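You operate a simulated robot arm through the tools that you are given. There is no shell and no other tool. Be economical: measure what you need, move in short steps, check, and stop when the job is done.

The job below is to be done with a simulated two-armed robot. You get a single attempt, and the scene is never put back.

JOB
Park the carriage clamped at P, unthreaded and with the air shut.
Fine: grip open before the carriage moves, first slider back; leave the other rolls and controls as they are.

It is judged by the outcome, as a careful person would: the job done as asked, and still so three seconds after it is handed in. It fails if anything else is knocked over, pushed out of place, dropped, spilled or broken.

ROBOT AND FRAMES
Two 7-joint arms with four-finger grippers on one trunk, on a base that drives. Base frame: it is fixed to the floor where the robot stands at the start and does not move with it; the origin is under the middle of the robot, x ahead of it, y to its left, z up. Readings come in mm, rad, newtons and seconds.
The left shoulder is at the start at [40, 181, 1279], the right one opposite. With the tool pointing down near the work surface each hand reaches from about 100 to 360 mm from the robot's upright axis, wherever it stands, measured 20 degrees to its own side. Places, roughly: air knob [300, 300, 700]; black disc [900, -200, 600]; black roll [-2500, 0, 1250]; brake lever [900, -400, 400]; brown roll [-1750, 750, 1250]; carriage [600, 200, 500]; channel dial [500, 0, 800]; clamp lever [400, 100, 500]; first slider [800, 200, 800]; grey roll [-2250, 250, 1250]; grip lever [600, 0, 900]; left button [-400, 700, 700]; right button [-200, 600, 700]; valve lever [200, 400, 700]; white roll [-2250, 0, 500]; winder knob [500, -100, 600]. Payload 3.67 kg a hand.
The tool frame of a hand sits at the grasp point between the pads (the TCP): z along the fingers, y along the line on which they close. The tips reach 28 mm beyond it. Largest opening 112 mm; the body of the gripper starts 73 mm behind the TCP.
Orientation is that of the tool frame in the base frame, as a unit quaternion [w, x, y, z]. With the fingers straight down and closing along the base's y, the tool's x points along the base's -x, its y along +y and its z along -z.

CONTROLS
- The arms move only by the tool play_rows. It takes "left_deltas", "right_deltas" or both (then of equal length, played together; a hand with none holds still); each is a list of rows, each an object (a shift or turn left out is 0, a gripper value left out holds the last) with "grip": the gripper command, from -1 (fully open) to 1 (shut), values between in proportion; "travel": the shift along the base's x, y, z in mm, a list of three; "dr": the turn, a rotation vector about the base's x, y, z in rad, a list of three. In form: [{"grip": grip, "travel": [x, y, z], "dr": [rx, ry, rz]}, ...]. A call has 1 to 8 rows; each row is the pose to reach, as a shift and turn from the pose commanded when the call began. Each row takes 0.2 s and may step no farther than 50 mm and 0.15 rad from the row before; otherwise, or with a gripper value out of range, the whole call is refused. A pose out of reach is approached as far as the arm can. The call stops where the force on the tool passes 40 N (or 10 N more than at its start, if that is more) or the arm is blocked; 0.2 s more then pass. The fingers move at their own pace and stop on an object; they squeeze with about 39 N. The grip force told is the motor's: it shows also when the fingers shut on nothing. Time passes only in rows, and 0.2 s behind the last, so rows that repeat a pose let the fingers close. It gives the time, the measured TCP pose, the force on the tool (base axes), the opening and the grip force at its end, in the units of the frame above (readings bear some noise), with the torque about the TCP (base axes, N m) and any sound that the robot's microphone picked up.
- Cameras (640 x 400 px; columns grow to the right, rows downward): "scene" is now at [51.1, 72.3, 1490.1]; the picture's right is [0.87, -0.50, -0.00], its down [-0.39, -0.69, -0.61] and it looks along [0.30, 0.53, -0.79] (base axes); focal length 214 px, centre (320, 200). "left" rides on the left gripper at [60, 18, -104] in its tool frame; the picture's right is [-0.29, 0.96, 0.00], its down [-0.80, -0.24, -0.55] and it looks along [-0.53, -0.16, 0.83] (tool axes); focal length 234 px, centre (320, 200). "right" rides on the right gripper at [60, -18, -104] in its tool frame; the picture's right is [0.29, 0.96, 0.00], its down [-0.80, 0.24, -0.55] and it looks along [-0.53, 0.16, 0.83] (tool axes); focal length 234 px, centre (320, 200). There is no depth. A picture from a camera that has moved, and an enlarged one, comes with that camera's place and axes in the base frame and with its lens. The place of the scene camera against the robot may be out by one fixed shift of up to 12 mm in any direction.
- capture(camera): a new picture of that camera. The clock stands still meanwhile.
- move_column(by): slides the trunk up (or, below 0, down) by that many mm; the arms and the scene camera ride with it, the base frame stays. It gives what a move gives, with no picture.
- steer(legs): drives the robot by 1 to 6 legs, each [ahead, left, turn to the left] in mm, mm and rad, along the robot's own axes; the way and the turn of a leg run together, so that a leg with both is an arc; at most 1500 mm and 3.142 rad a leg. The arms and the cameras ride along, it lands a little off, and it stops where it bumps. It gives what a move gives.
- turn_head(pan, tilt): turns the head with the scene camera to pan (to the left, within 1.501 rad either way) and tilt (down, from -0.506 to 1.204), counted from straight ahead of the robot. It gives what a move gives.
- close_up(camera, box): a new picture of the part [left, top, right, bottom] of that camera's present view, enlarged. The clock stands still meanwhile.
- finish_job(): hands the job in; it is judged then, once.

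Work in short steps. Places have to be worked out from the pictures, the camera data and where the tool is seen: move nearer, look again, correct. Check each grasp and each placing, and mend what went wrong. You have 120 turns and 88 pictures in all, those below and enlarged ones among them. Open the grippers and draw the arms clear of the work before you hand the job in, unless the task says otherwise; then end with one line.

The tools are called after "Emit:" as a command line: name --argument value ..., lists and objects as JSON in quotes. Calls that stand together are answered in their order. play_rows: Moves the arms, as the interface text tells. Its arguments: {"type":"object","properties":{"left_deltas":{"type":"array","items":{"type":"object","properties":{"grip":{"type":"number"},"travel":{"type":"array","items":{"type":"number"}},"dr":{"type":"array","items":{"type":"number"}}}}},"right_deltas":{"type":"array","items":{"type":"object","properties":{"grip":{"type":"number"},"travel":{"type":"array","items":{"type":"number"}},"dr":{"type":"array","items":{"type":"number"}}}}}},"required":[]} The other tools are called the same way: move_column (by) slides the trunk up or down; steer (legs) drives the base; turn_head (pan, tilt) turns the head that bears the scene camera; capture (camera) takes a picture; close_up (camera, box) takes an enlarged picture of a part of a camera's view; finish_job () hands the job in.

At the start:

```text
time: 0.0
left_ee_pos: [471.6, 518.7, 1084.2]
left_ee_rot: [0.0, 0.0, 1.0, 0.0]
left_contact_force: [-0.4, -0.1, 0.7]
left_ft_torque: [0.0, -0.01, 0.01]
left_opening: 112.2
left_grip_force: 0.0
right_ee_pos: [507.8, 12.7, 1158.8]
right_ee_rot: [-0.001, 0.0, 1.0, 0.001]
right_contact_force: [-0.1, -0.3, 0.3]
right_ft_torque: [-0.02, -0.03, 0.0]
right_opening: 112.0
right_grip_force: 0.0
trunk travel left (down, up): [-400.0, 114.0]
robot x, y, heading: [-1.5, -0.7, 0.003]
head pan, tilt: [1.052, 0.909]
```

scene: 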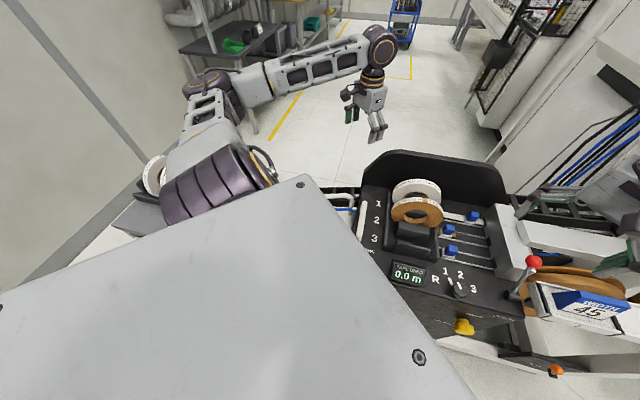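
right: 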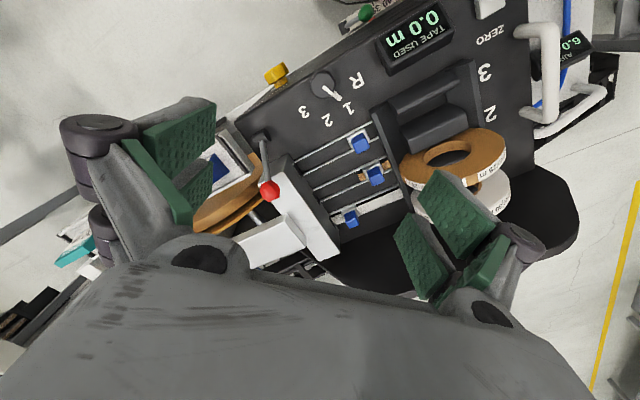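
left: 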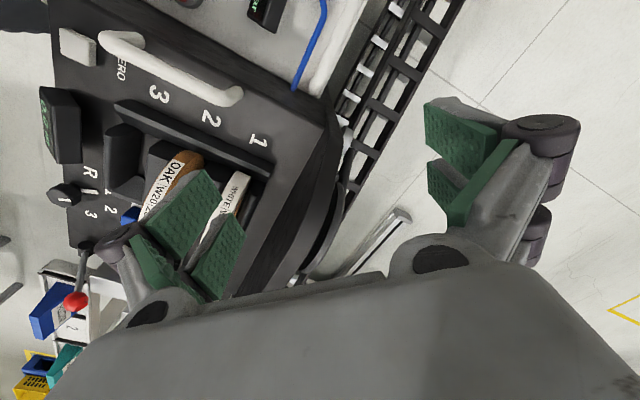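

I'll look around the machine first: the head is panned left, so I turn it to look ahead and down.

Emit:
turn_head --pan 0.3 --tilt 0.9

Emit:
capture --camera "scene"

```text
time: 1.1
left_ee_pos: [473.4, 517.0, 1083.7]
left_ee_rot: [0.0, 0.0, 1.0, 0.001]
left_contact_force: [0.4, 0.6, -1.2]
left_ft_torque: [0.02, -0.01, -0.02]
left_opening: 112.1
left_grip_force: 0.0
right_ee_pos: [506.6, 14.5, 1158.2]
right_ee_rot: [0.0, 0.0, 1.0, 0.0]
right_contact_force: [-1.1, -0.3, -0.3]
right_ft_torque: [0.04, -0.01, 0.03]
right_opening: 111.9
right_grip_force: 0.1
trunk travel left (down, up): [-400.0, 114.0]
robot x, y, heading: [-0.7, 3.9, 0.002]
head pan, tilt: [0.3, 0.901]
```

```text
84 pictures are left
camera scene: at [86.0, 29.5, 1490.8], right [0.3, -0.95, 0.0], down [-0.75, -0.23, -0.62], along [0.59, 0.18, -0.78], focal length 214 px, centre (320, 200)
```

scene: 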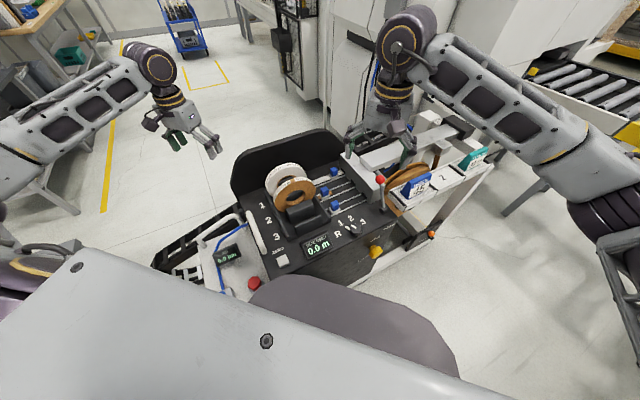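

The carriage with rolls, sliders, dial and grip lever is ahead and left. I take enlarged views for detail.

Emit:
close_up --camera "scene" --box '[150, 120, 350, 300]'

Emit:
close_up --camera "scene" --box '[320, 90, 520, 270]'

```text
2.22 times, centred on (250, 210) of scene
camera zoom: at [86.0, 29.5, 1490.8], right [0.3, -0.95, 0.0], down [-0.75, -0.23, -0.62], along [0.59, 0.18, -0.78], focal length 477 px, centre (476, 178)
```

zoom: 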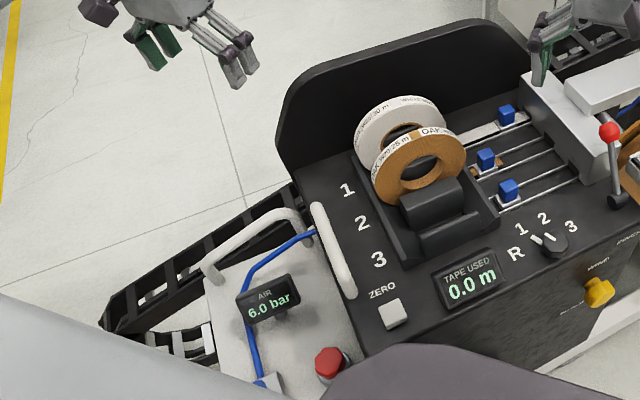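

```text
2.22 times, centred on (420, 180) of scene
camera zoom: at [86.0, 29.5, 1490.8], right [0.3, -0.95, 0.0], down [-0.75, -0.23, -0.62], along [0.59, 0.18, -0.78], focal length 477 px, centre (98, 244)
```

zoom: 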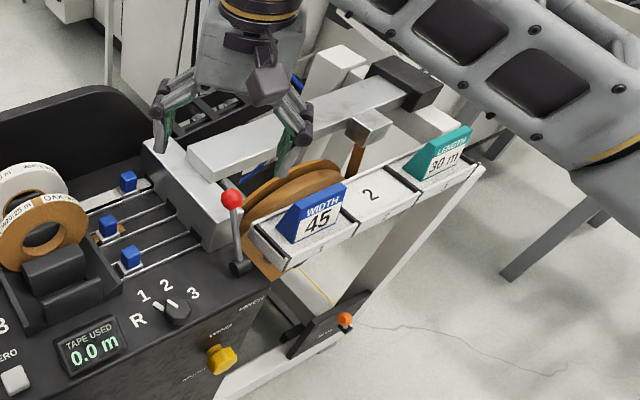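

To see the front face, rail and clamp, I back off some 600 mm and look again.

Emit:
steer --legs '[[-600, 0, 0]]'

Emit:
turn_head --pan 0.2 --tilt 0.75

Emit:
capture --camera "scene"

```text
time: 4.6
left_ee_pos: [-129.2, 520.0, 1083.7]
left_ee_rot: [0.0, -0.004, 1.0, 0.001]
left_contact_force: [-0.7, 1.0, -0.2]
left_ft_torque: [0.0, 0.02, 0.01]
left_opening: 111.8
left_grip_force: 0.0
right_ee_pos: [-91.9, 14.6, 1158.7]
right_ee_rot: [0.0, -0.004, 1.0, 0.002]
right_contact_force: [1.1, 0.3, -0.2]
right_ft_torque: [0.01, 0.01, -0.03]
right_opening: 112.2
right_grip_force: 0.1
trunk travel left (down, up): [-400.0, 114.0]
robot x, y, heading: [-596.9, -1.2, 0.006]
head pan, tilt: [0.3, 0.901]
```

```text
time: 5.3
left_ee_pos: [-130.2, 520.4, 1084.5]
left_ee_rot: [0.0, -0.004, 1.0, 0.0]
left_contact_force: [-0.3, -0.5, -0.2]
left_ft_torque: [-0.01, -0.01, 0.0]
left_opening: 111.8
left_grip_force: 0.0
right_ee_pos: [-92.4, 15.7, 1158.7]
right_ee_rot: [0.0, -0.005, 1.0, 0.0]
right_contact_force: [0.3, 0.5, -0.2]
right_ft_torque: [0.0, -0.01, 0.0]
right_opening: 111.9
right_grip_force: 0.0
trunk travel left (down, up): [-400.0, 114.0]
robot x, y, heading: [-599.3, -6.2, 0.009]
head pan, tilt: [0.201, 0.75]
```

```text
81 pictures are left
camera scene: at [-503.9, 21.9, 1502.7], right [0.21, -0.98, 0.0], down [-0.67, -0.14, -0.73], along [0.72, 0.15, -0.68], focal length 214 px, centre (320, 200)
```

scene: 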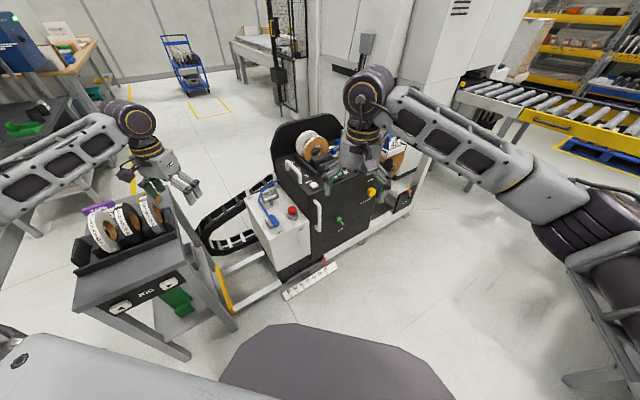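

The carriage sits on a floor-level rail with a marked scale. Enlarge.

Emit:
close_up --camera "scene" --box '[190, 190, 350, 310]'

Emit:
close_up --camera "scene" --box '[270, 100, 430, 220]'

Emit:
close_up --camera "scene" --box '[290, 170, 450, 290]'

```text
3.33 times, centred on (270, 250) of scene
camera zoom: at [-503.9, 21.9, 1502.7], right [0.21, -0.98, 0.0], down [-0.67, -0.14, -0.73], along [0.72, 0.15, -0.68], focal length 715 px, centre (487, 33)
```

zoom: 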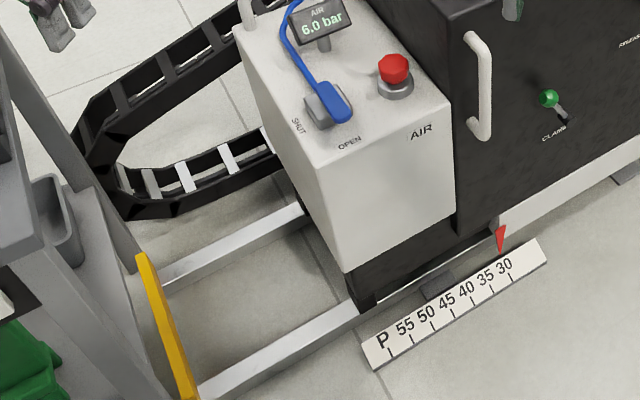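

```text
3.33 times, centred on (350, 160) of scene
camera zoom: at [-503.9, 21.9, 1502.7], right [0.21, -0.98, 0.0], down [-0.67, -0.14, -0.73], along [0.72, 0.15, -0.68], focal length 715 px, centre (220, 333)
```

zoom: 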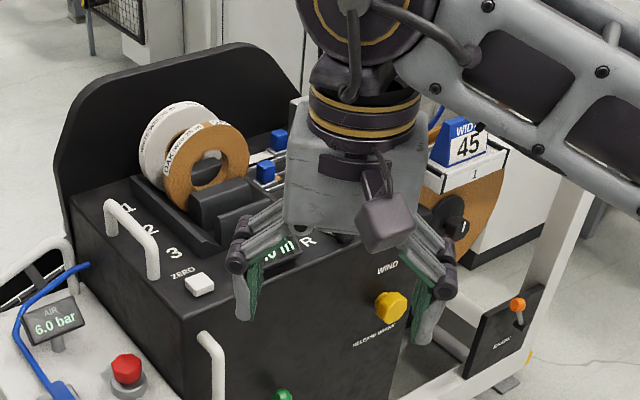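

```text
3.33 times, centred on (370, 230) of scene
camera zoom: at [-503.9, 21.9, 1502.7], right [0.21, -0.98, 0.0], down [-0.67, -0.14, -0.73], along [0.72, 0.15, -0.68], focal length 715 px, centre (153, 100)
```

zoom: 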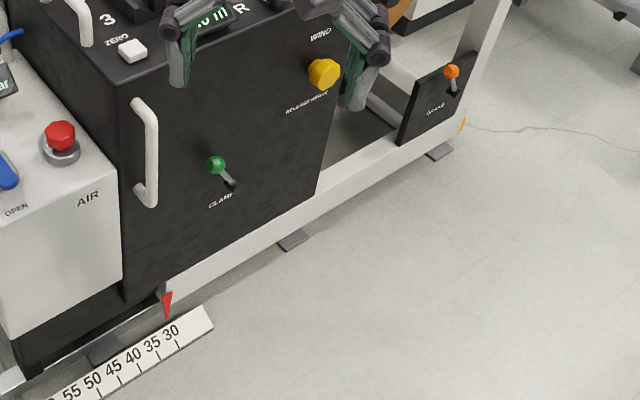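

The layout is clear: carriage on a rail running toward (-0.71, 0.70), pointer now at 30, P about 320 mm further left; front panel has a green CLAMP lever, the AIR box has a blue SHUT/OPEN lever. I'll stand square before the carriage front (heading ≈0.78).

Emit:
steer --legs '[[0, -270, 0], [700, 0, 0], [0, 0, 0.77]]'

Emit:
turn_head --pan 0.0 --tilt 0.85

Emit:
capture --camera "scene"

```text
time: 13.0
left_ee_pos: [101.1, 433.3, 1082.8]
left_ee_rot: [0.0, -0.369, 0.93, 0.0]
left_contact_force: [0.6, -0.1, -0.2]
left_ft_torque: [-0.01, 0.0, 0.03]
left_opening: 112.2
left_grip_force: 0.0
right_ee_pos: [470.0, 90.2, 1158.5]
right_ee_rot: [0.0, -0.369, 0.929, 0.001]
right_contact_force: [-0.6, -0.6, -0.3]
right_ft_torque: [0.05, -0.01, -0.01]
right_opening: 111.9
right_grip_force: 0.1
trunk travel left (down, up): [-400.0, 114.0]
robot x, y, heading: [110.1, -266.9, 0.755]
head pan, tilt: [0.201, 0.75]
```

```text
time: 13.7
left_ee_pos: [100.6, 434.0, 1084.8]
left_ee_rot: [0.0, -0.369, 0.929, -0.001]
left_contact_force: [-0.4, 0.6, 0.0]
left_ft_torque: [-0.02, 0.01, -0.01]
left_opening: 112.3
left_grip_force: 0.0
right_ee_pos: [470.6, 90.1, 1157.8]
right_ee_rot: [-0.001, -0.368, 0.93, 0.0]
right_contact_force: [-0.2, -0.1, 0.0]
right_ft_torque: [-0.01, 0.0, 0.0]
right_opening: 112.0
right_grip_force: 0.1
trunk travel left (down, up): [-400.0, 114.0]
robot x, y, heading: [110.6, -268.4, 0.758]
head pan, tilt: [0.0, 0.85]
```

```text
77 pictures are left
camera scene: at [176.4, -192.9, 1494.7], right [0.69, -0.73, 0.0], down [-0.55, -0.52, -0.66], along [0.48, 0.45, -0.75], focal length 214 px, centre (320, 200)
```

scene: 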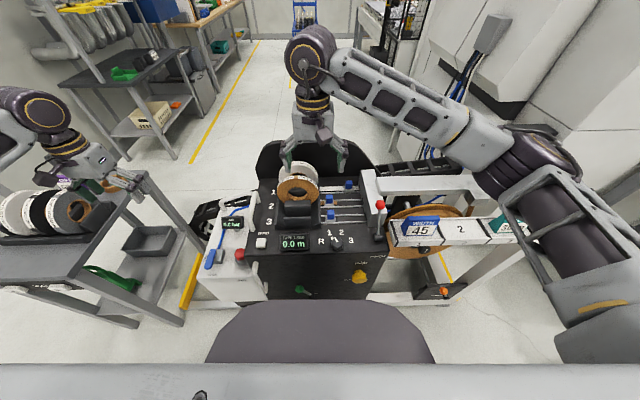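

Nicely square. I zoom into the sliders/grip region and the AIR box/front.

Emit:
close_up --camera "scene" --box '[250, 150, 410, 260]'

Emit:
close_up --camera "scene" --box '[190, 190, 390, 310]'

```text
3.64 times, centred on (330, 205) of scene
camera zoom: at [176.4, -192.9, 1494.7], right [0.69, -0.73, 0.0], down [-0.55, -0.52, -0.66], along [0.48, 0.45, -0.75], focal length 780 px, centre (284, 182)
```

zoom: 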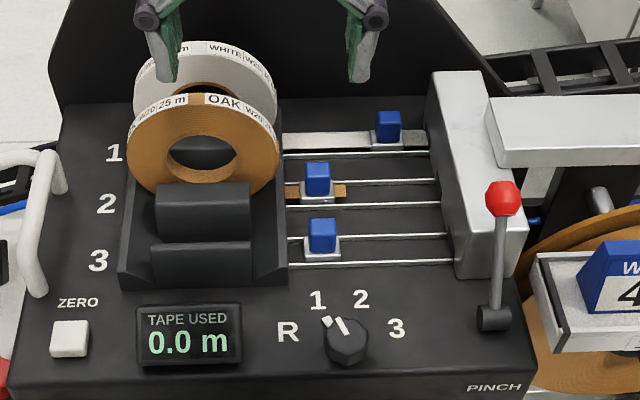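

```text
3.20 times, centred on (290, 250) of scene
camera zoom: at [176.4, -192.9, 1494.7], right [0.69, -0.73, 0.0], down [-0.55, -0.52, -0.66], along [0.48, 0.45, -0.75], focal length 686 px, centre (416, 40)
```

zoom: 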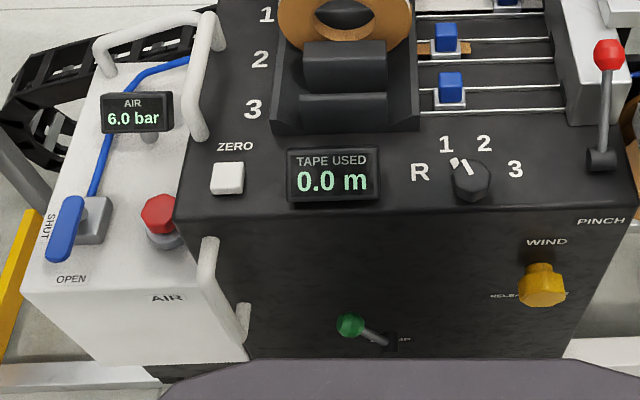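

Slider 1 is forward with the white tape strip; 2 and 3 are back. Look closer at the PINCH lever, its labels, and the clamp labels.

Emit:
close_up --camera "scene" --box '[350, 180, 420, 270]'

Emit:
close_up --camera "scene" --box '[270, 255, 390, 310]'

Emit:
capture --camera "right"

```text
4.44 times, centred on (385, 225) of scene
camera zoom: at [176.4, -192.9, 1494.7], right [0.69, -0.73, 0.0], down [-0.55, -0.52, -0.66], along [0.48, 0.45, -0.75], focal length 953 px, centre (31, 89)
```

zoom: 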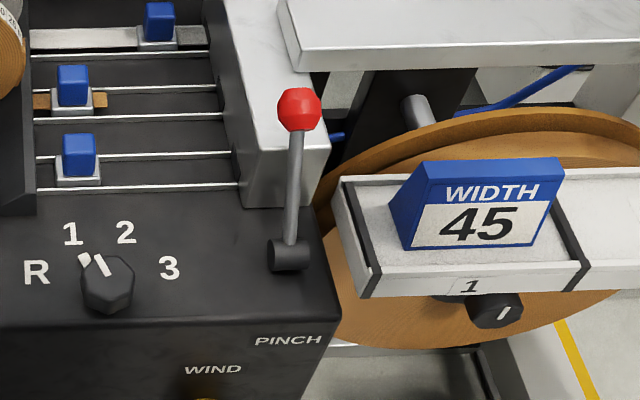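

```text
5.33 times, centred on (330, 282) of scene
camera zoom: at [176.4, -192.9, 1494.7], right [0.69, -0.73, 0.0], down [-0.55, -0.52, -0.66], along [0.48, 0.45, -0.75], focal length 1144 px, centre (267, -240)
```

zoom: 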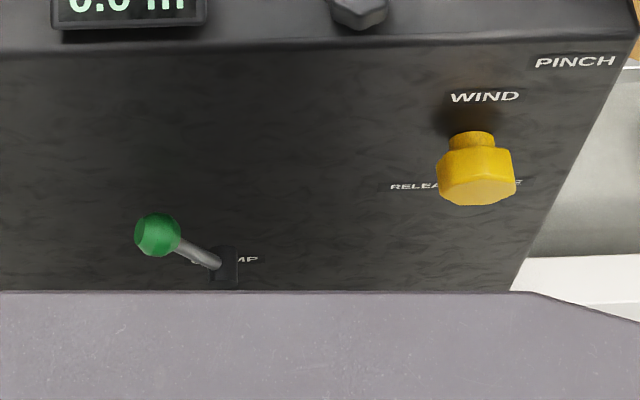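

```text
72 pictures are left
camera right: at [439.3, 37.6, 1261.9], right [-0.87, 0.5, 0.0], down [0.42, 0.72, 0.55], along [0.28, 0.48, -0.83], focal length 234 px, centre (320, 200)
```

right: 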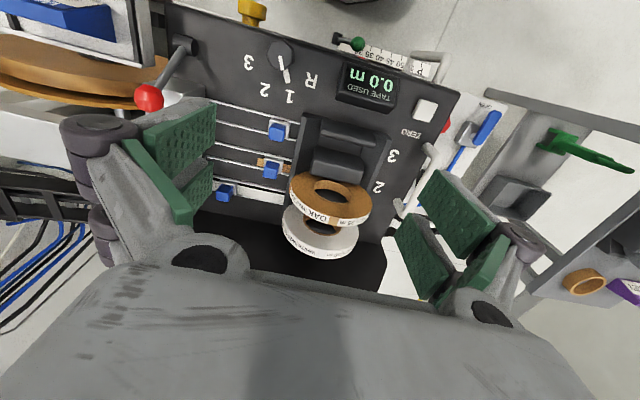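

Lever ball ≈(663,-22,933), pivot ≈(625,-68,816): the PINCH lever leans away from the front and swings fore-aft. I bring the right hand above the ball to look.

Emit:
play_rows --right_deltas '[{"travel": [32, -19, -20]}, {"travel": [64, -37, -40]}, {"travel": [96, -56, -60]}, {"travel": [128, -75, -80]}, {"travel": [160, -93, -110]}, {"travel": [185, -110, -140]}, {"travel": [185, -110, -140]}]'

Emit:
capture --camera "right"

Emit:
close_up --camera "scene" --box '[300, 130, 460, 260]'

```text
time: 15.3
left_ee_pos: [99.4, 434.1, 1084.7]
left_ee_rot: [0.0, -0.369, 0.93, 0.0]
left_contact_force: [-0.5, -0.6, 0.0]
left_ft_torque: [-0.01, -0.05, -0.03]
left_opening: 112.3
left_grip_force: 0.1
right_ee_pos: [654.6, -20.5, 1018.7]
right_ee_rot: [0.0, -0.368, 0.93, 0.001]
right_contact_force: [0.0, -0.7, -0.2]
right_ft_torque: [0.0, 0.01, 0.01]
right_opening: 111.6
right_grip_force: 0.1
trunk travel left (down, up): [-400.0, 114.0]
robot x, y, heading: [111.6, -267.3, 0.755]
head pan, tilt: [0.0, 0.85]
```

```text
71 pictures are left
camera right: at [624.5, -72.6, 1122.3], right [-0.87, 0.5, 0.0], down [0.41, 0.72, 0.55], along [0.28, 0.48, -0.83], focal length 234 px, centre (320, 200)
```

right: 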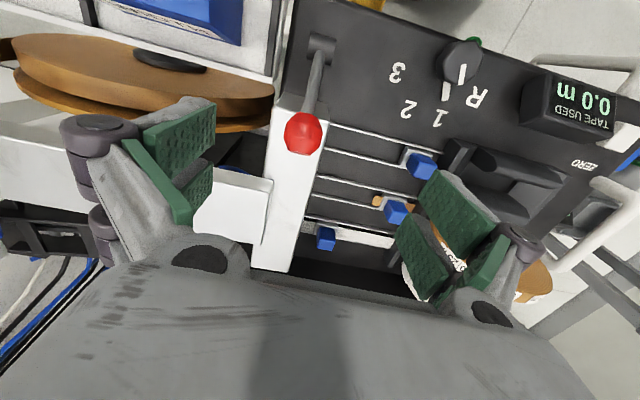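

```text
3.08 times, centred on (380, 195) of scene
camera zoom: at [176.0, -192.5, 1494.7], right [0.69, -0.73, 0.0], down [-0.55, -0.52, -0.66], along [0.48, 0.45, -0.75], focal length 660 px, centre (135, 215)
```

zoom: 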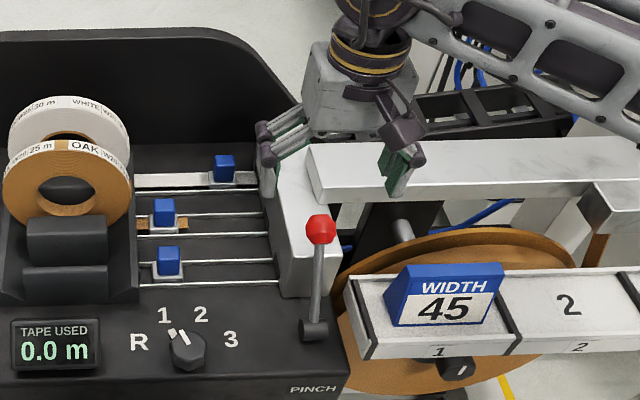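

Ball refined to ≈(666,-26,933), just above the silver housing (top ≈895). I lower to just above with a partial opening and check.

Emit:
play_rows --right_deltas '[{"grip": -0.25, "travel": [6, -3, -20]}, {"travel": [11, -6, -45]}, {"travel": [11, -6, -58]}, {"travel": [11, -6, -58]}]'

Emit:
capture --camera "right"

Emit:
close_up --camera "scene" --box '[320, 150, 440, 250]'

```text
time: 16.3
left_ee_pos: [100.5, 433.8, 1083.1]
left_ee_rot: [0.0, -0.369, 0.93, 0.0]
left_contact_force: [0.2, 0.2, -0.1]
left_ft_torque: [0.03, -0.01, 0.0]
left_opening: 111.9
left_grip_force: 0.0
right_ee_pos: [666.6, -26.6, 960.2]
right_ee_rot: [0.0, -0.369, 0.93, -0.001]
right_contact_force: [-0.5, 0.5, 0.0]
right_ft_torque: [0.02, 0.0, 0.01]
right_opening: 70.4
right_grip_force: 0.0
trunk travel left (down, up): [-400.0, 114.0]
robot x, y, heading: [114.6, -267.9, 0.752]
head pan, tilt: [0.0, 0.85]
```

```text
69 pictures are left
camera right: at [634.9, -78.3, 1063.8], right [-0.87, 0.5, 0.0], down [0.42, 0.72, 0.55], along [0.28, 0.48, -0.83], focal length 234 px, centre (320, 200)
```

right: 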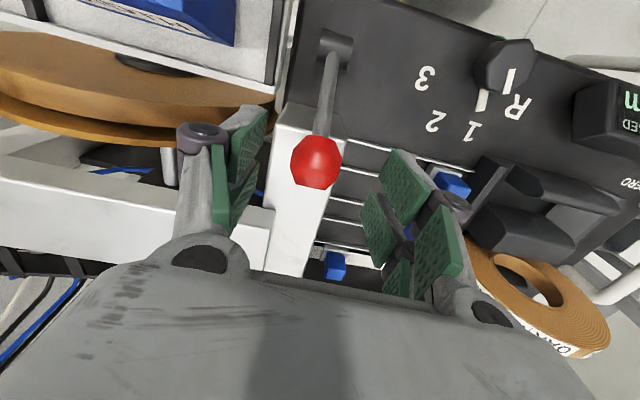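

```text
4.00 times, centred on (380, 200) of scene
camera zoom: at [176.7, -193.2, 1494.7], right [0.69, -0.73, 0.0], down [-0.55, -0.52, -0.66], along [0.48, 0.45, -0.75], focal length 858 px, centre (80, 200)
```

zoom: 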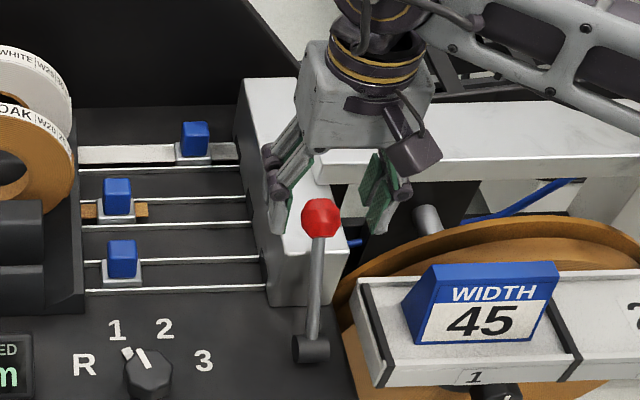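

Ball sits right between the fingers. Lower to z≈940 and close on it.

Emit:
play_rows --right_deltas '[{"travel": [0, -1, -10]}, {"travel": [0, -1, -20]}, {"grip": 1, "travel": [0, -1, -20]}, {"travel": [0, -1, -20]}, {"travel": [0, -1, -20]}]'

```text
time: 17.5
left_ee_pos: [101.2, 433.8, 1084.9]
left_ee_rot: [0.001, -0.368, 0.93, 0.0]
left_contact_force: [0.3, -0.1, 0.7]
left_ft_torque: [-0.01, 0.04, 0.02]
left_opening: 112.0
left_grip_force: 0.1
right_ee_pos: [666.6, -27.9, 940.5]
right_ee_rot: [0.0, -0.369, 0.929, 0.0]
right_contact_force: [4.0, -3.3, -0.3]
right_ft_torque: [-0.09, -0.12, -0.03]
right_opening: 32.0
right_grip_force: 45.7
trunk travel left (down, up): [-400.0, 114.0]
robot x, y, heading: [112.5, -266.5, 0.752]
head pan, tilt: [0.0, 0.85]
```

Gripped (32 mm). Now pull the lever toward the front along its arc.

Emit:
play_rows --right_deltas '[{"travel": [-14, -14, 7]}, {"travel": [-28, -27, 11]}, {"travel": [-42, -42, 13]}, {"travel": [-57, -56, 11]}, {"travel": [-71, -70, 7]}, {"travel": [-84, -83, 0]}, {"travel": [-84, -83, 0]}]'

Emit:
close_up --camera "scene" --box '[320, 150, 440, 270]'

```text
time: 19.1
left_ee_pos: [101.7, 432.3, 1084.6]
left_ee_rot: [0.0, -0.369, 0.929, 0.001]
left_contact_force: [0.3, 0.8, -0.9]
left_ft_torque: [-0.02, 0.02, -0.01]
left_opening: 112.0
left_grip_force: 0.0
right_ee_pos: [582.3, -112.4, 938.9]
right_ee_rot: [-0.003, -0.369, 0.93, -0.001]
right_contact_force: [11.6, -7.9, 5.2]
right_ft_torque: [0.45, -0.69, -0.16]
right_opening: 31.3
right_grip_force: 45.6
trunk travel left (down, up): [-400.0, 114.0]
robot x, y, heading: [109.1, -266.1, 0.759]
head pan, tilt: [0.0, 0.85]
```

```text
3.33 times, centred on (380, 210) of scene
camera zoom: at [177.7, -194.4, 1494.6], right [0.69, -0.73, 0.0], down [-0.55, -0.51, -0.66], along [0.48, 0.45, -0.75], focal length 715 px, centre (120, 167)
```

zoom: 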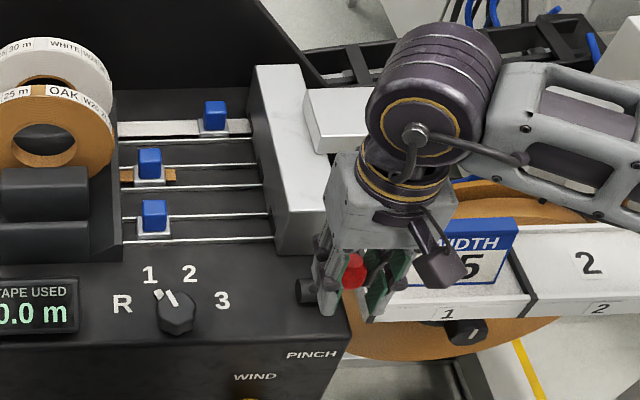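

The lever followed to the front side. Open the fingers, rise, and check that it stays.

Emit:
play_rows --right_deltas '[{"grip": -0.25, "travel": [0, 0, 0]}, {"travel": [0, 0, 0]}, {"travel": [0, 0, 30]}, {"travel": [0, 0, 70]}, {"travel": [30, 20, 110]}, {"travel": [30, 20, 110]}]'

Emit:
capture --camera "right"

Emit:
close_up --camera "scene" --box '[320, 150, 440, 270]'

```text
refused: row 5 steps farther than a row can; nothing moved
```

```text
66 pictures are left
camera right: at [551.7, -164.9, 1043.1], right [-0.87, 0.5, 0.0], down [0.42, 0.72, 0.55], along [0.28, 0.48, -0.83], focal length 234 px, centre (320, 200)
```

right: 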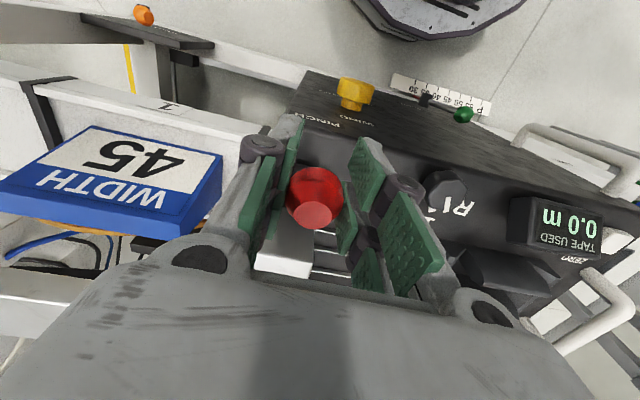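

```text
3.33 times, centred on (380, 210) of scene
camera zoom: at [177.7, -194.4, 1494.6], right [0.69, -0.73, 0.0], down [-0.55, -0.51, -0.66], along [0.48, 0.45, -0.75], focal length 715 px, centre (120, 167)
```

zoom: 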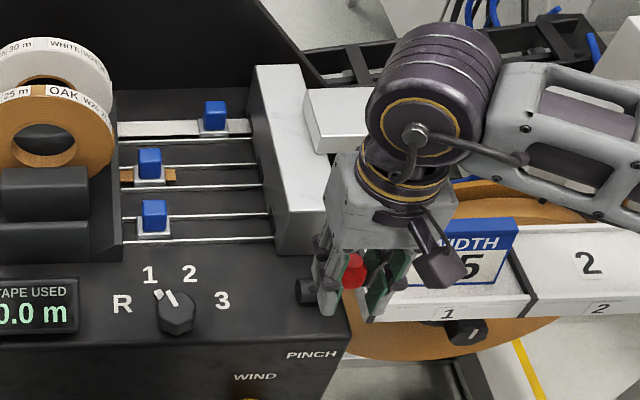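

The step was too long; repeat smaller.

Emit:
play_rows --right_deltas '[{"grip": -0.25, "travel": [0, 0, 0]}, {"travel": [0, 0, 0]}, {"travel": [0, 0, 30]}, {"travel": [0, 0, 70]}, {"travel": [20, 15, 105]}, {"travel": [40, 30, 135]}, {"travel": [60, 60, 155]}]'

Emit:
close_up --camera "scene" --box '[320, 150, 440, 270]'

```text
time: 20.7
left_ee_pos: [101.0, 435.5, 1082.7]
left_ee_rot: [-0.001, -0.369, 0.929, -0.001]
left_contact_force: [0.2, 0.0, 0.3]
left_ft_torque: [0.0, 0.01, 0.0]
left_opening: 112.2
left_grip_force: 0.1
right_ee_pos: [644.5, -50.7, 1095.8]
right_ee_rot: [-0.001, -0.369, 0.929, -0.001]
right_contact_force: [0.2, -0.4, 0.6]
right_ft_torque: [-0.03, 0.01, -0.01]
right_opening: 69.9
right_grip_force: 0.1
trunk travel left (down, up): [-400.0, 114.0]
robot x, y, heading: [113.7, -268.3, 0.756]
head pan, tilt: [0.0, 0.85]
```

```text
3.33 times, centred on (380, 210) of scene
camera zoom: at [176.9, -191.3, 1494.5], right [0.69, -0.73, 0.0], down [-0.55, -0.52, -0.66], along [0.48, 0.45, -0.75], focal length 715 px, centre (120, 167)
```

zoom: 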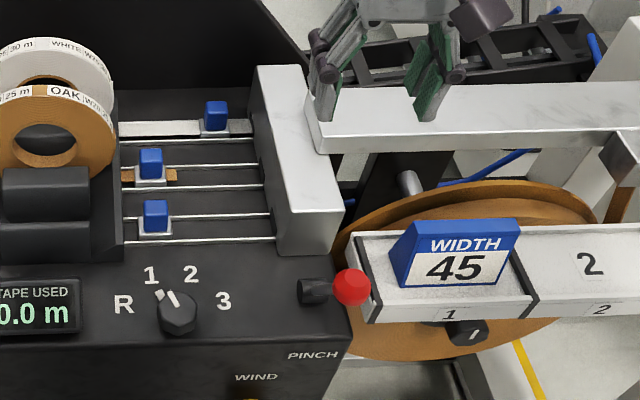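

Lever now stays at the front. I look for evidence of the pinch state with the right-hand camera.

Emit:
capture --camera "right"

```text
63 pictures are left
camera right: at [613.9, -102.6, 1199.3], right [-0.87, 0.5, 0.0], down [0.42, 0.72, 0.55], along [0.28, 0.48, -0.83], focal length 234 px, centre (320, 200)
```

right: 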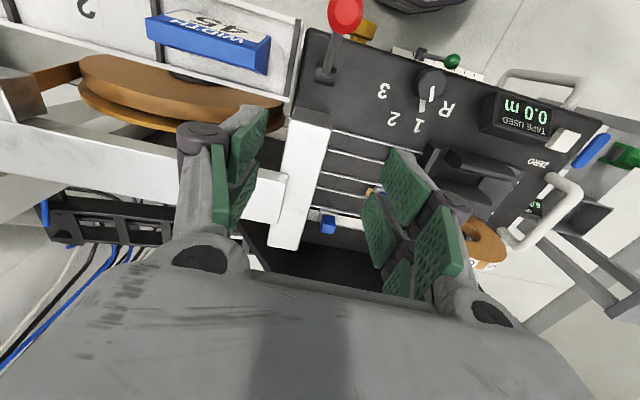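

Emit:
close_up --camera "right" --box '[230, 90, 390, 260]'

Emit:
close_up --camera "scene" --box '[335, 160, 395, 220]'

```text
2.35 times, centred on (310, 175) of right
camera zoom: at [613.9, -102.6, 1199.3], right [-0.87, 0.5, 0.0], down [0.42, 0.72, 0.55], along [0.28, 0.48, -0.83], focal length 551 px, centre (344, 259)
```

zoom: 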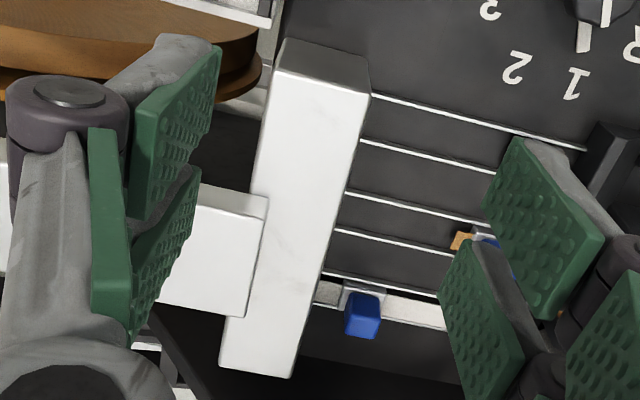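

```text
6.67 times, centred on (365, 190) of scene
camera zoom: at [176.9, -191.3, 1494.5], right [0.69, -0.73, 0.0], down [-0.55, -0.52, -0.66], along [0.48, 0.45, -0.75], focal length 1430 px, centre (20, 267)
```

zoom: 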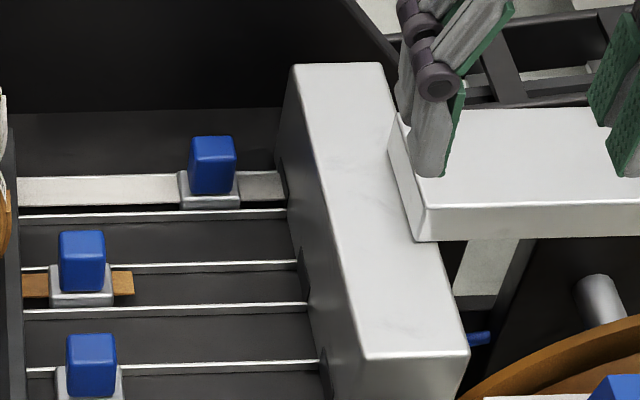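

Pinch jaws aren't visible, but the lever holds the opposite state. Slider 1's knob is ≈(754,172,831), ~770 mm ahead of the robot; I edge forward 130 mm, squaring up.

Emit:
steer --legs '[[130, 0, 0.03]]'

Emit:
capture --camera "scene"

```text
time: 22.0
left_ee_pos: [171.8, 521.5, 1083.7]
left_ee_rot: [0.001, -0.383, 0.924, 0.0]
left_contact_force: [-0.6, 0.4, 0.3]
left_ft_torque: [-0.01, 0.03, -0.02]
left_opening: 112.0
left_grip_force: 0.0
right_ee_pos: [728.6, 53.1, 1096.4]
right_ee_rot: [0.001, -0.382, 0.924, 0.0]
right_contact_force: [-0.4, -1.1, -0.4]
right_ft_torque: [0.0, 0.02, -0.02]
right_opening: 70.0
right_grip_force: 0.0
trunk travel left (down, up): [-400.0, 114.0]
robot x, y, heading: [206.2, -177.5, 0.784]
head pan, tilt: [0.0, 0.85]
```

```text
60 pictures are left
camera scene: at [265.9, -102.5, 1494.8], right [0.71, -0.71, 0.0], down [-0.53, -0.53, -0.66], along [0.47, 0.47, -0.75], focal length 214 px, centre (320, 200)
```

scene: 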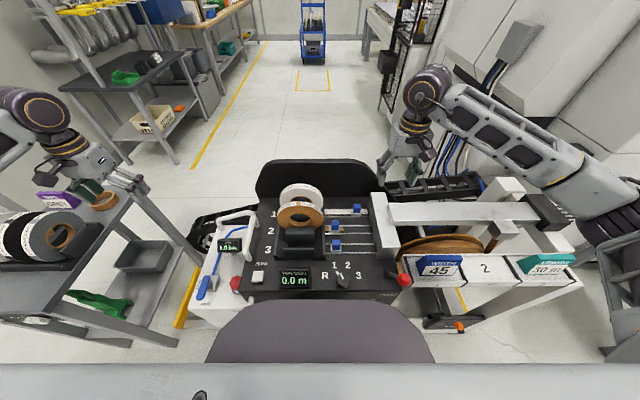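

Now hover the right hand over slider 1's knob with ~50 mm opening.

Emit:
play_rows --right_deltas '[{"grip": 0.107, "travel": [8, 40, -20]}, {"travel": [16, 80, -40]}, {"travel": [25, 119, -70]}, {"travel": [25, 119, -115]}, {"travel": [25, 119, -145]}, {"travel": [25, 119, -145]}]'

Emit:
capture --camera "right"

Emit:
close_up --camera "scene" --box '[310, 150, 430, 250]'

```text
time: 23.4
left_ee_pos: [171.2, 523.0, 1083.5]
left_ee_rot: [0.0, -0.382, 0.924, 0.0]
left_contact_force: [-0.6, -0.8, -0.5]
left_ft_torque: [0.02, -0.01, 0.02]
left_opening: 111.7
left_grip_force: 0.0
right_ee_pos: [752.0, 174.4, 949.1]
right_ee_rot: [0.0, -0.383, 0.924, 0.0]
right_contact_force: [0.6, -0.1, 0.1]
right_ft_torque: [-0.01, -0.04, 0.03]
right_opening: 50.0
right_grip_force: 0.0
trunk travel left (down, up): [-400.0, 114.0]
robot x, y, heading: [202.9, -177.7, 0.781]
head pan, tilt: [0.0, 0.85]
```

```text
59 pictures are left
camera right: at [722.9, 120.8, 1052.9], right [-0.88, 0.47, 0.0], down [0.39, 0.73, 0.55], along [0.26, 0.49, -0.83], focal length 234 px, centre (320, 200)
```

right: 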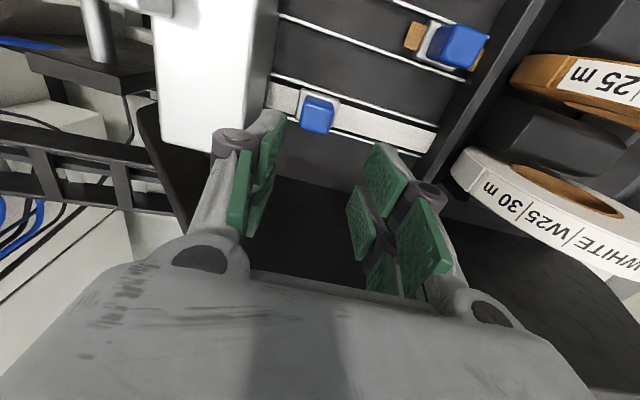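

```text
4.00 times, centred on (370, 200) of scene
camera zoom: at [266.4, -101.3, 1494.7], right [0.71, -0.71, 0.0], down [-0.53, -0.53, -0.66], along [0.47, 0.47, -0.75], focal length 858 px, centre (120, 200)
```

zoom: 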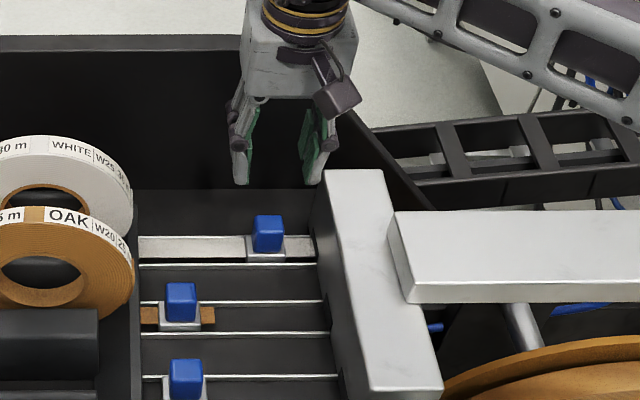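

Knuckles could brush the housing, so I lean the hand 0.15 rad leftward, shift slightly left, and lower the open fingers (50 mm) astride the knob so the right finger will push it left.

Emit:
play_rows --right_deltas '[{"travel": [-9, 1, -20], "dr": [-0.1, -0.1, 0]}, {"travel": [-9, 1, -45], "dr": [-0.106, -0.106, 0]}, {"travel": [-9, 1, -70], "dr": [-0.106, -0.106, 0]}, {"travel": [-9, 1, -85], "dr": [-0.106, -0.106, 0]}, {"travel": [-9, 1, -85], "dr": [-0.106, -0.106, 0]}]'

Emit:
capture --camera "right"

Emit:
close_up --camera "scene" --box '[310, 150, 430, 250]'

```text
time: 24.6
left_ee_pos: [171.6, 522.0, 1084.9]
left_ee_rot: [0.0, -0.382, 0.924, 0.0]
left_contact_force: [0.9, 0.2, -0.2]
left_ft_torque: [-0.03, 0.01, -0.04]
left_opening: 111.9
left_grip_force: 0.1
right_ee_pos: [745.1, 171.2, 865.3]
right_ee_rot: [0.029, -0.382, 0.921, -0.069]
right_contact_force: [-0.1, -0.2, 0.3]
right_ft_torque: [-0.01, -0.03, 0.0]
right_opening: 50.0
right_grip_force: 0.0
trunk travel left (down, up): [-400.0, 114.0]
robot x, y, heading: [205.0, -181.8, 0.784]
head pan, tilt: [0.0, 0.85]
```

```text
57 pictures are left
camera right: at [704.5, 129.9, 969.9], right [-0.87, 0.47, -0.14], down [0.34, 0.79, 0.51], along [0.35, 0.4, -0.85], focal length 234 px, centre (320, 200)
```

right: 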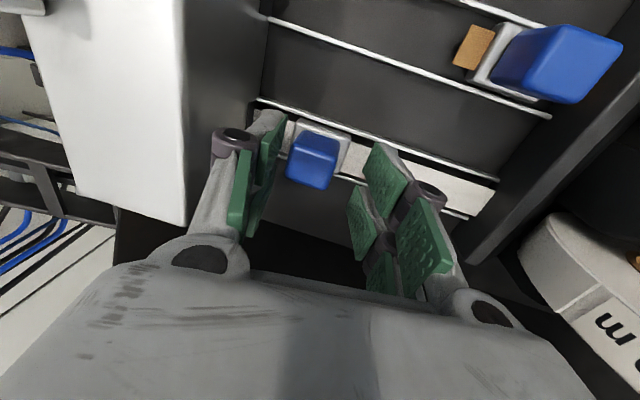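

```text
4.00 times, centred on (370, 200) of scene
camera zoom: at [266.9, -102.0, 1494.7], right [0.71, -0.71, 0.0], down [-0.53, -0.53, -0.66], along [0.47, 0.47, -0.75], focal length 858 px, centre (120, 200)
```

zoom: 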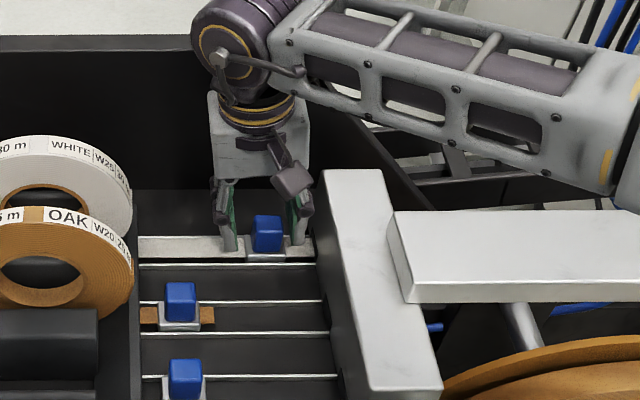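

Aligned: knob between the tips. Lower 12 mm and push left ~40 mm first.

Emit:
play_rows --right_deltas '[{"travel": [0, 0, -12]}, {"travel": [-7, 7, -12]}, {"travel": [-14, 14, -12]}, {"travel": [-21, 21, -12]}, {"travel": [-28, 28, -12]}, {"travel": [-28, 28, -12]}]'

Emit:
close_up --camera "scene" --box '[310, 150, 430, 250]'

```text
time: 26.0
left_ee_pos: [171.2, 522.0, 1084.5]
left_ee_rot: [-0.001, -0.383, 0.924, 0.0]
left_contact_force: [-0.8, -0.6, 0.3]
left_ft_torque: [0.0, 0.0, -0.02]
left_opening: 111.7
left_grip_force: 0.1
right_ee_pos: [717.4, 201.4, 853.3]
right_ee_rot: [0.028, -0.381, 0.921, -0.07]
right_contact_force: [-0.1, 0.0, 0.0]
right_ft_torque: [-0.01, -0.02, -0.01]
right_opening: 50.0
right_grip_force: 0.0
trunk travel left (down, up): [-400.0, 114.0]
robot x, y, heading: [209.1, -179.2, 0.789]
head pan, tilt: [0.0, 0.85]
```

```text
4.00 times, centred on (370, 200) of scene
camera zoom: at [266.8, -101.6, 1494.6], right [0.71, -0.71, 0.0], down [-0.53, -0.53, -0.66], along [0.47, 0.47, -0.75], focal length 858 px, centre (120, 200)
```

zoom: 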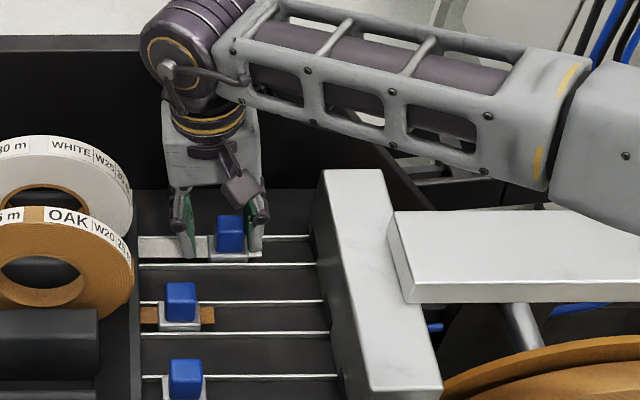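

The slider moves freely, tape drawing out of the housing. Narrow the opening so the left finger clears the roll cradle, then push on left to its stop.

Emit:
play_rows --right_deltas '[{"grip": 0.32, "travel": [0, 0, 0]}, {"travel": [-7, 7, 0]}, {"travel": [-14, 14, 0]}, {"travel": [-20, 20, 0]}, {"travel": [-25, 25, 0]}, {"travel": [-29, 29, 0]}, {"travel": [-29, 29, 0]}]'

Emit:
close_up --camera "scene" --box '[310, 150, 430, 250]'

```text
time: 27.6
left_ee_pos: [171.7, 522.9, 1083.3]
left_ee_rot: [0.0, -0.382, 0.924, 0.0]
left_contact_force: [-0.3, 0.9, -0.8]
left_ft_torque: [0.02, 0.01, 0.02]
left_opening: 111.8
left_grip_force: 0.0
right_ee_pos: [688.0, 230.5, 852.4]
right_ee_rot: [0.029, -0.382, 0.921, -0.069]
right_contact_force: [0.2, 0.0, 0.4]
right_ft_torque: [0.02, 0.03, -0.01]
right_opening: 37.9
right_grip_force: 0.1
trunk travel left (down, up): [-400.0, 114.0]
robot x, y, heading: [202.0, -178.0, 0.784]
head pan, tilt: [0.0, 0.85]
```

```text
4.00 times, centred on (370, 200) of scene
camera zoom: at [266.8, -101.6, 1494.6], right [0.71, -0.71, 0.0], down [-0.53, -0.53, -0.66], along [0.47, 0.47, -0.75], focal length 858 px, centre (120, 200)
```

zoom: 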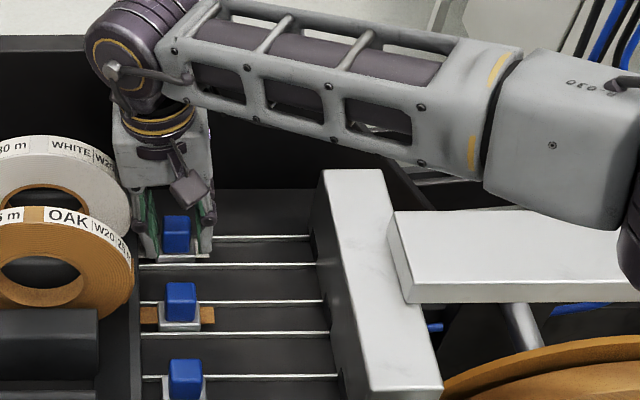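

Knob now lines up with sliders 2 and 3. A tiny further push confirms the stop.

Emit:
play_rows --right_deltas '[{"travel": [-3, 3, 0]}, {"travel": [-5, 5, 0]}, {"travel": [-5, 5, 0]}]'

```text
time: 28.4
left_ee_pos: [172.8, 522.8, 1083.8]
left_ee_rot: [0.0, -0.382, 0.924, 0.0]
left_contact_force: [0.2, -1.0, -0.3]
left_ft_torque: [-0.02, 0.03, 0.01]
left_opening: 112.0
left_grip_force: 0.0
right_ee_pos: [686.1, 234.7, 853.9]
right_ee_rot: [0.029, -0.38, 0.922, -0.069]
right_contact_force: [2.8, -2.5, 0.4]
right_ft_torque: [0.05, 0.07, 0.02]
right_opening: 39.2
right_grip_force: 0.6
trunk travel left (down, up): [-400.0, 114.0]
robot x, y, heading: [204.4, -177.6, 0.778]
head pan, tilt: [0.0, 0.85]
```

It's at the stop. Unload, lift straight up and straighten the hand.

Emit:
play_rows --right_deltas '[{"travel": [5, -5, 0]}, {"travel": [5, -5, 45]}, {"travel": [5, -5, 90]}, {"travel": [5, -5, 135]}, {"travel": [5, -5, 180], "dr": [0.053, 0.053, 0]}, {"travel": [10, -30, 200], "dr": [0.106, 0.106, 0]}, {"travel": [20, -70, 210], "dr": [0.106, 0.106, 0]}]'

Emit:
close_up --camera "scene" --box '[240, 150, 430, 310]'

```text
time: 30.0
left_ee_pos: [171.6, 521.1, 1085.4]
left_ee_rot: [0.0, -0.382, 0.924, 0.001]
left_contact_force: [-0.3, 0.2, 0.1]
left_ft_torque: [0.03, -0.01, -0.04]
left_opening: 112.0
left_grip_force: 0.0
right_ee_pos: [702.0, 162.0, 1065.9]
right_ee_rot: [-0.001, -0.383, 0.924, 0.0]
right_contact_force: [-0.5, -0.3, -0.4]
right_ft_torque: [0.01, 0.01, -0.02]
right_opening: 38.1
right_grip_force: 0.1
trunk travel left (down, up): [-400.0, 114.0]
robot x, y, heading: [206.0, -178.3, 0.781]
head pan, tilt: [0.0, 0.85]
```

```text
2.50 times, centred on (335, 230) of scene
camera zoom: at [267.2, -103.6, 1494.7], right [0.71, -0.71, 0.0], down [-0.53, -0.53, -0.66], along [0.47, 0.47, -0.75], focal length 536 px, centre (282, 125)
```

zoom: 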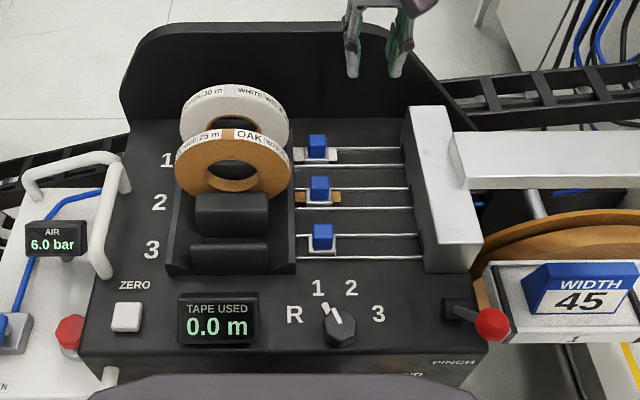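

Slider 1 is back in line with 2 and 3. Next the clamp: I back off 250 mm so the arms can work in front of the panel.

Emit:
steer --legs '[[-250, 0, 0]]'

Emit:
turn_head --pan 0.1 --tilt 0.95

Emit:
capture --camera "scene"

```text
time: 31.9
left_ee_pos: [-6.2, 343.4, 1084.9]
left_ee_rot: [0.0, -0.381, 0.925, 0.0]
left_contact_force: [0.0, 0.4, -0.7]
left_ft_torque: [-0.05, 0.01, 0.03]
left_opening: 111.9
left_grip_force: 0.1
right_ee_pos: [523.1, -16.1, 1062.9]
right_ee_rot: [0.0, -0.382, 0.924, 0.0]
right_contact_force: [-0.6, -0.2, -0.5]
right_ft_torque: [0.02, 0.02, -0.01]
right_opening: 38.2
right_grip_force: 0.1
trunk travel left (down, up): [-400.0, 114.0]
robot x, y, heading: [24.3, -359.3, 0.78]
head pan, tilt: [0.0, 0.85]
```

```text
time: 32.5
left_ee_pos: [-8.9, 342.1, 1084.3]
left_ee_rot: [0.0, -0.382, 0.924, 0.0]
left_contact_force: [-1.0, -0.8, 0.6]
left_ft_torque: [0.04, -0.03, 0.02]
left_opening: 112.0
left_grip_force: 0.0
right_ee_pos: [523.3, -16.5, 1065.3]
right_ee_rot: [0.0, -0.382, 0.924, 0.001]
right_contact_force: [0.2, -0.5, -0.3]
right_ft_torque: [0.02, 0.02, 0.03]
right_opening: 37.7
right_grip_force: 0.2
trunk travel left (down, up): [-400.0, 114.0]
robot x, y, heading: [25.4, -360.3, 0.788]
head pan, tilt: [0.099, 0.949]
```

```text
52 pictures are left
camera scene: at [77.0, -281.0, 1487.2], right [0.77, -0.63, 0.0], down [-0.52, -0.63, -0.58], along [0.37, 0.45, -0.81], focal length 214 px, centre (320, 200)
```

scene: 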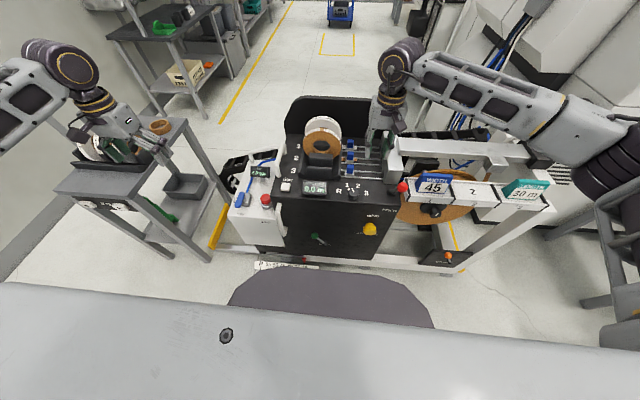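

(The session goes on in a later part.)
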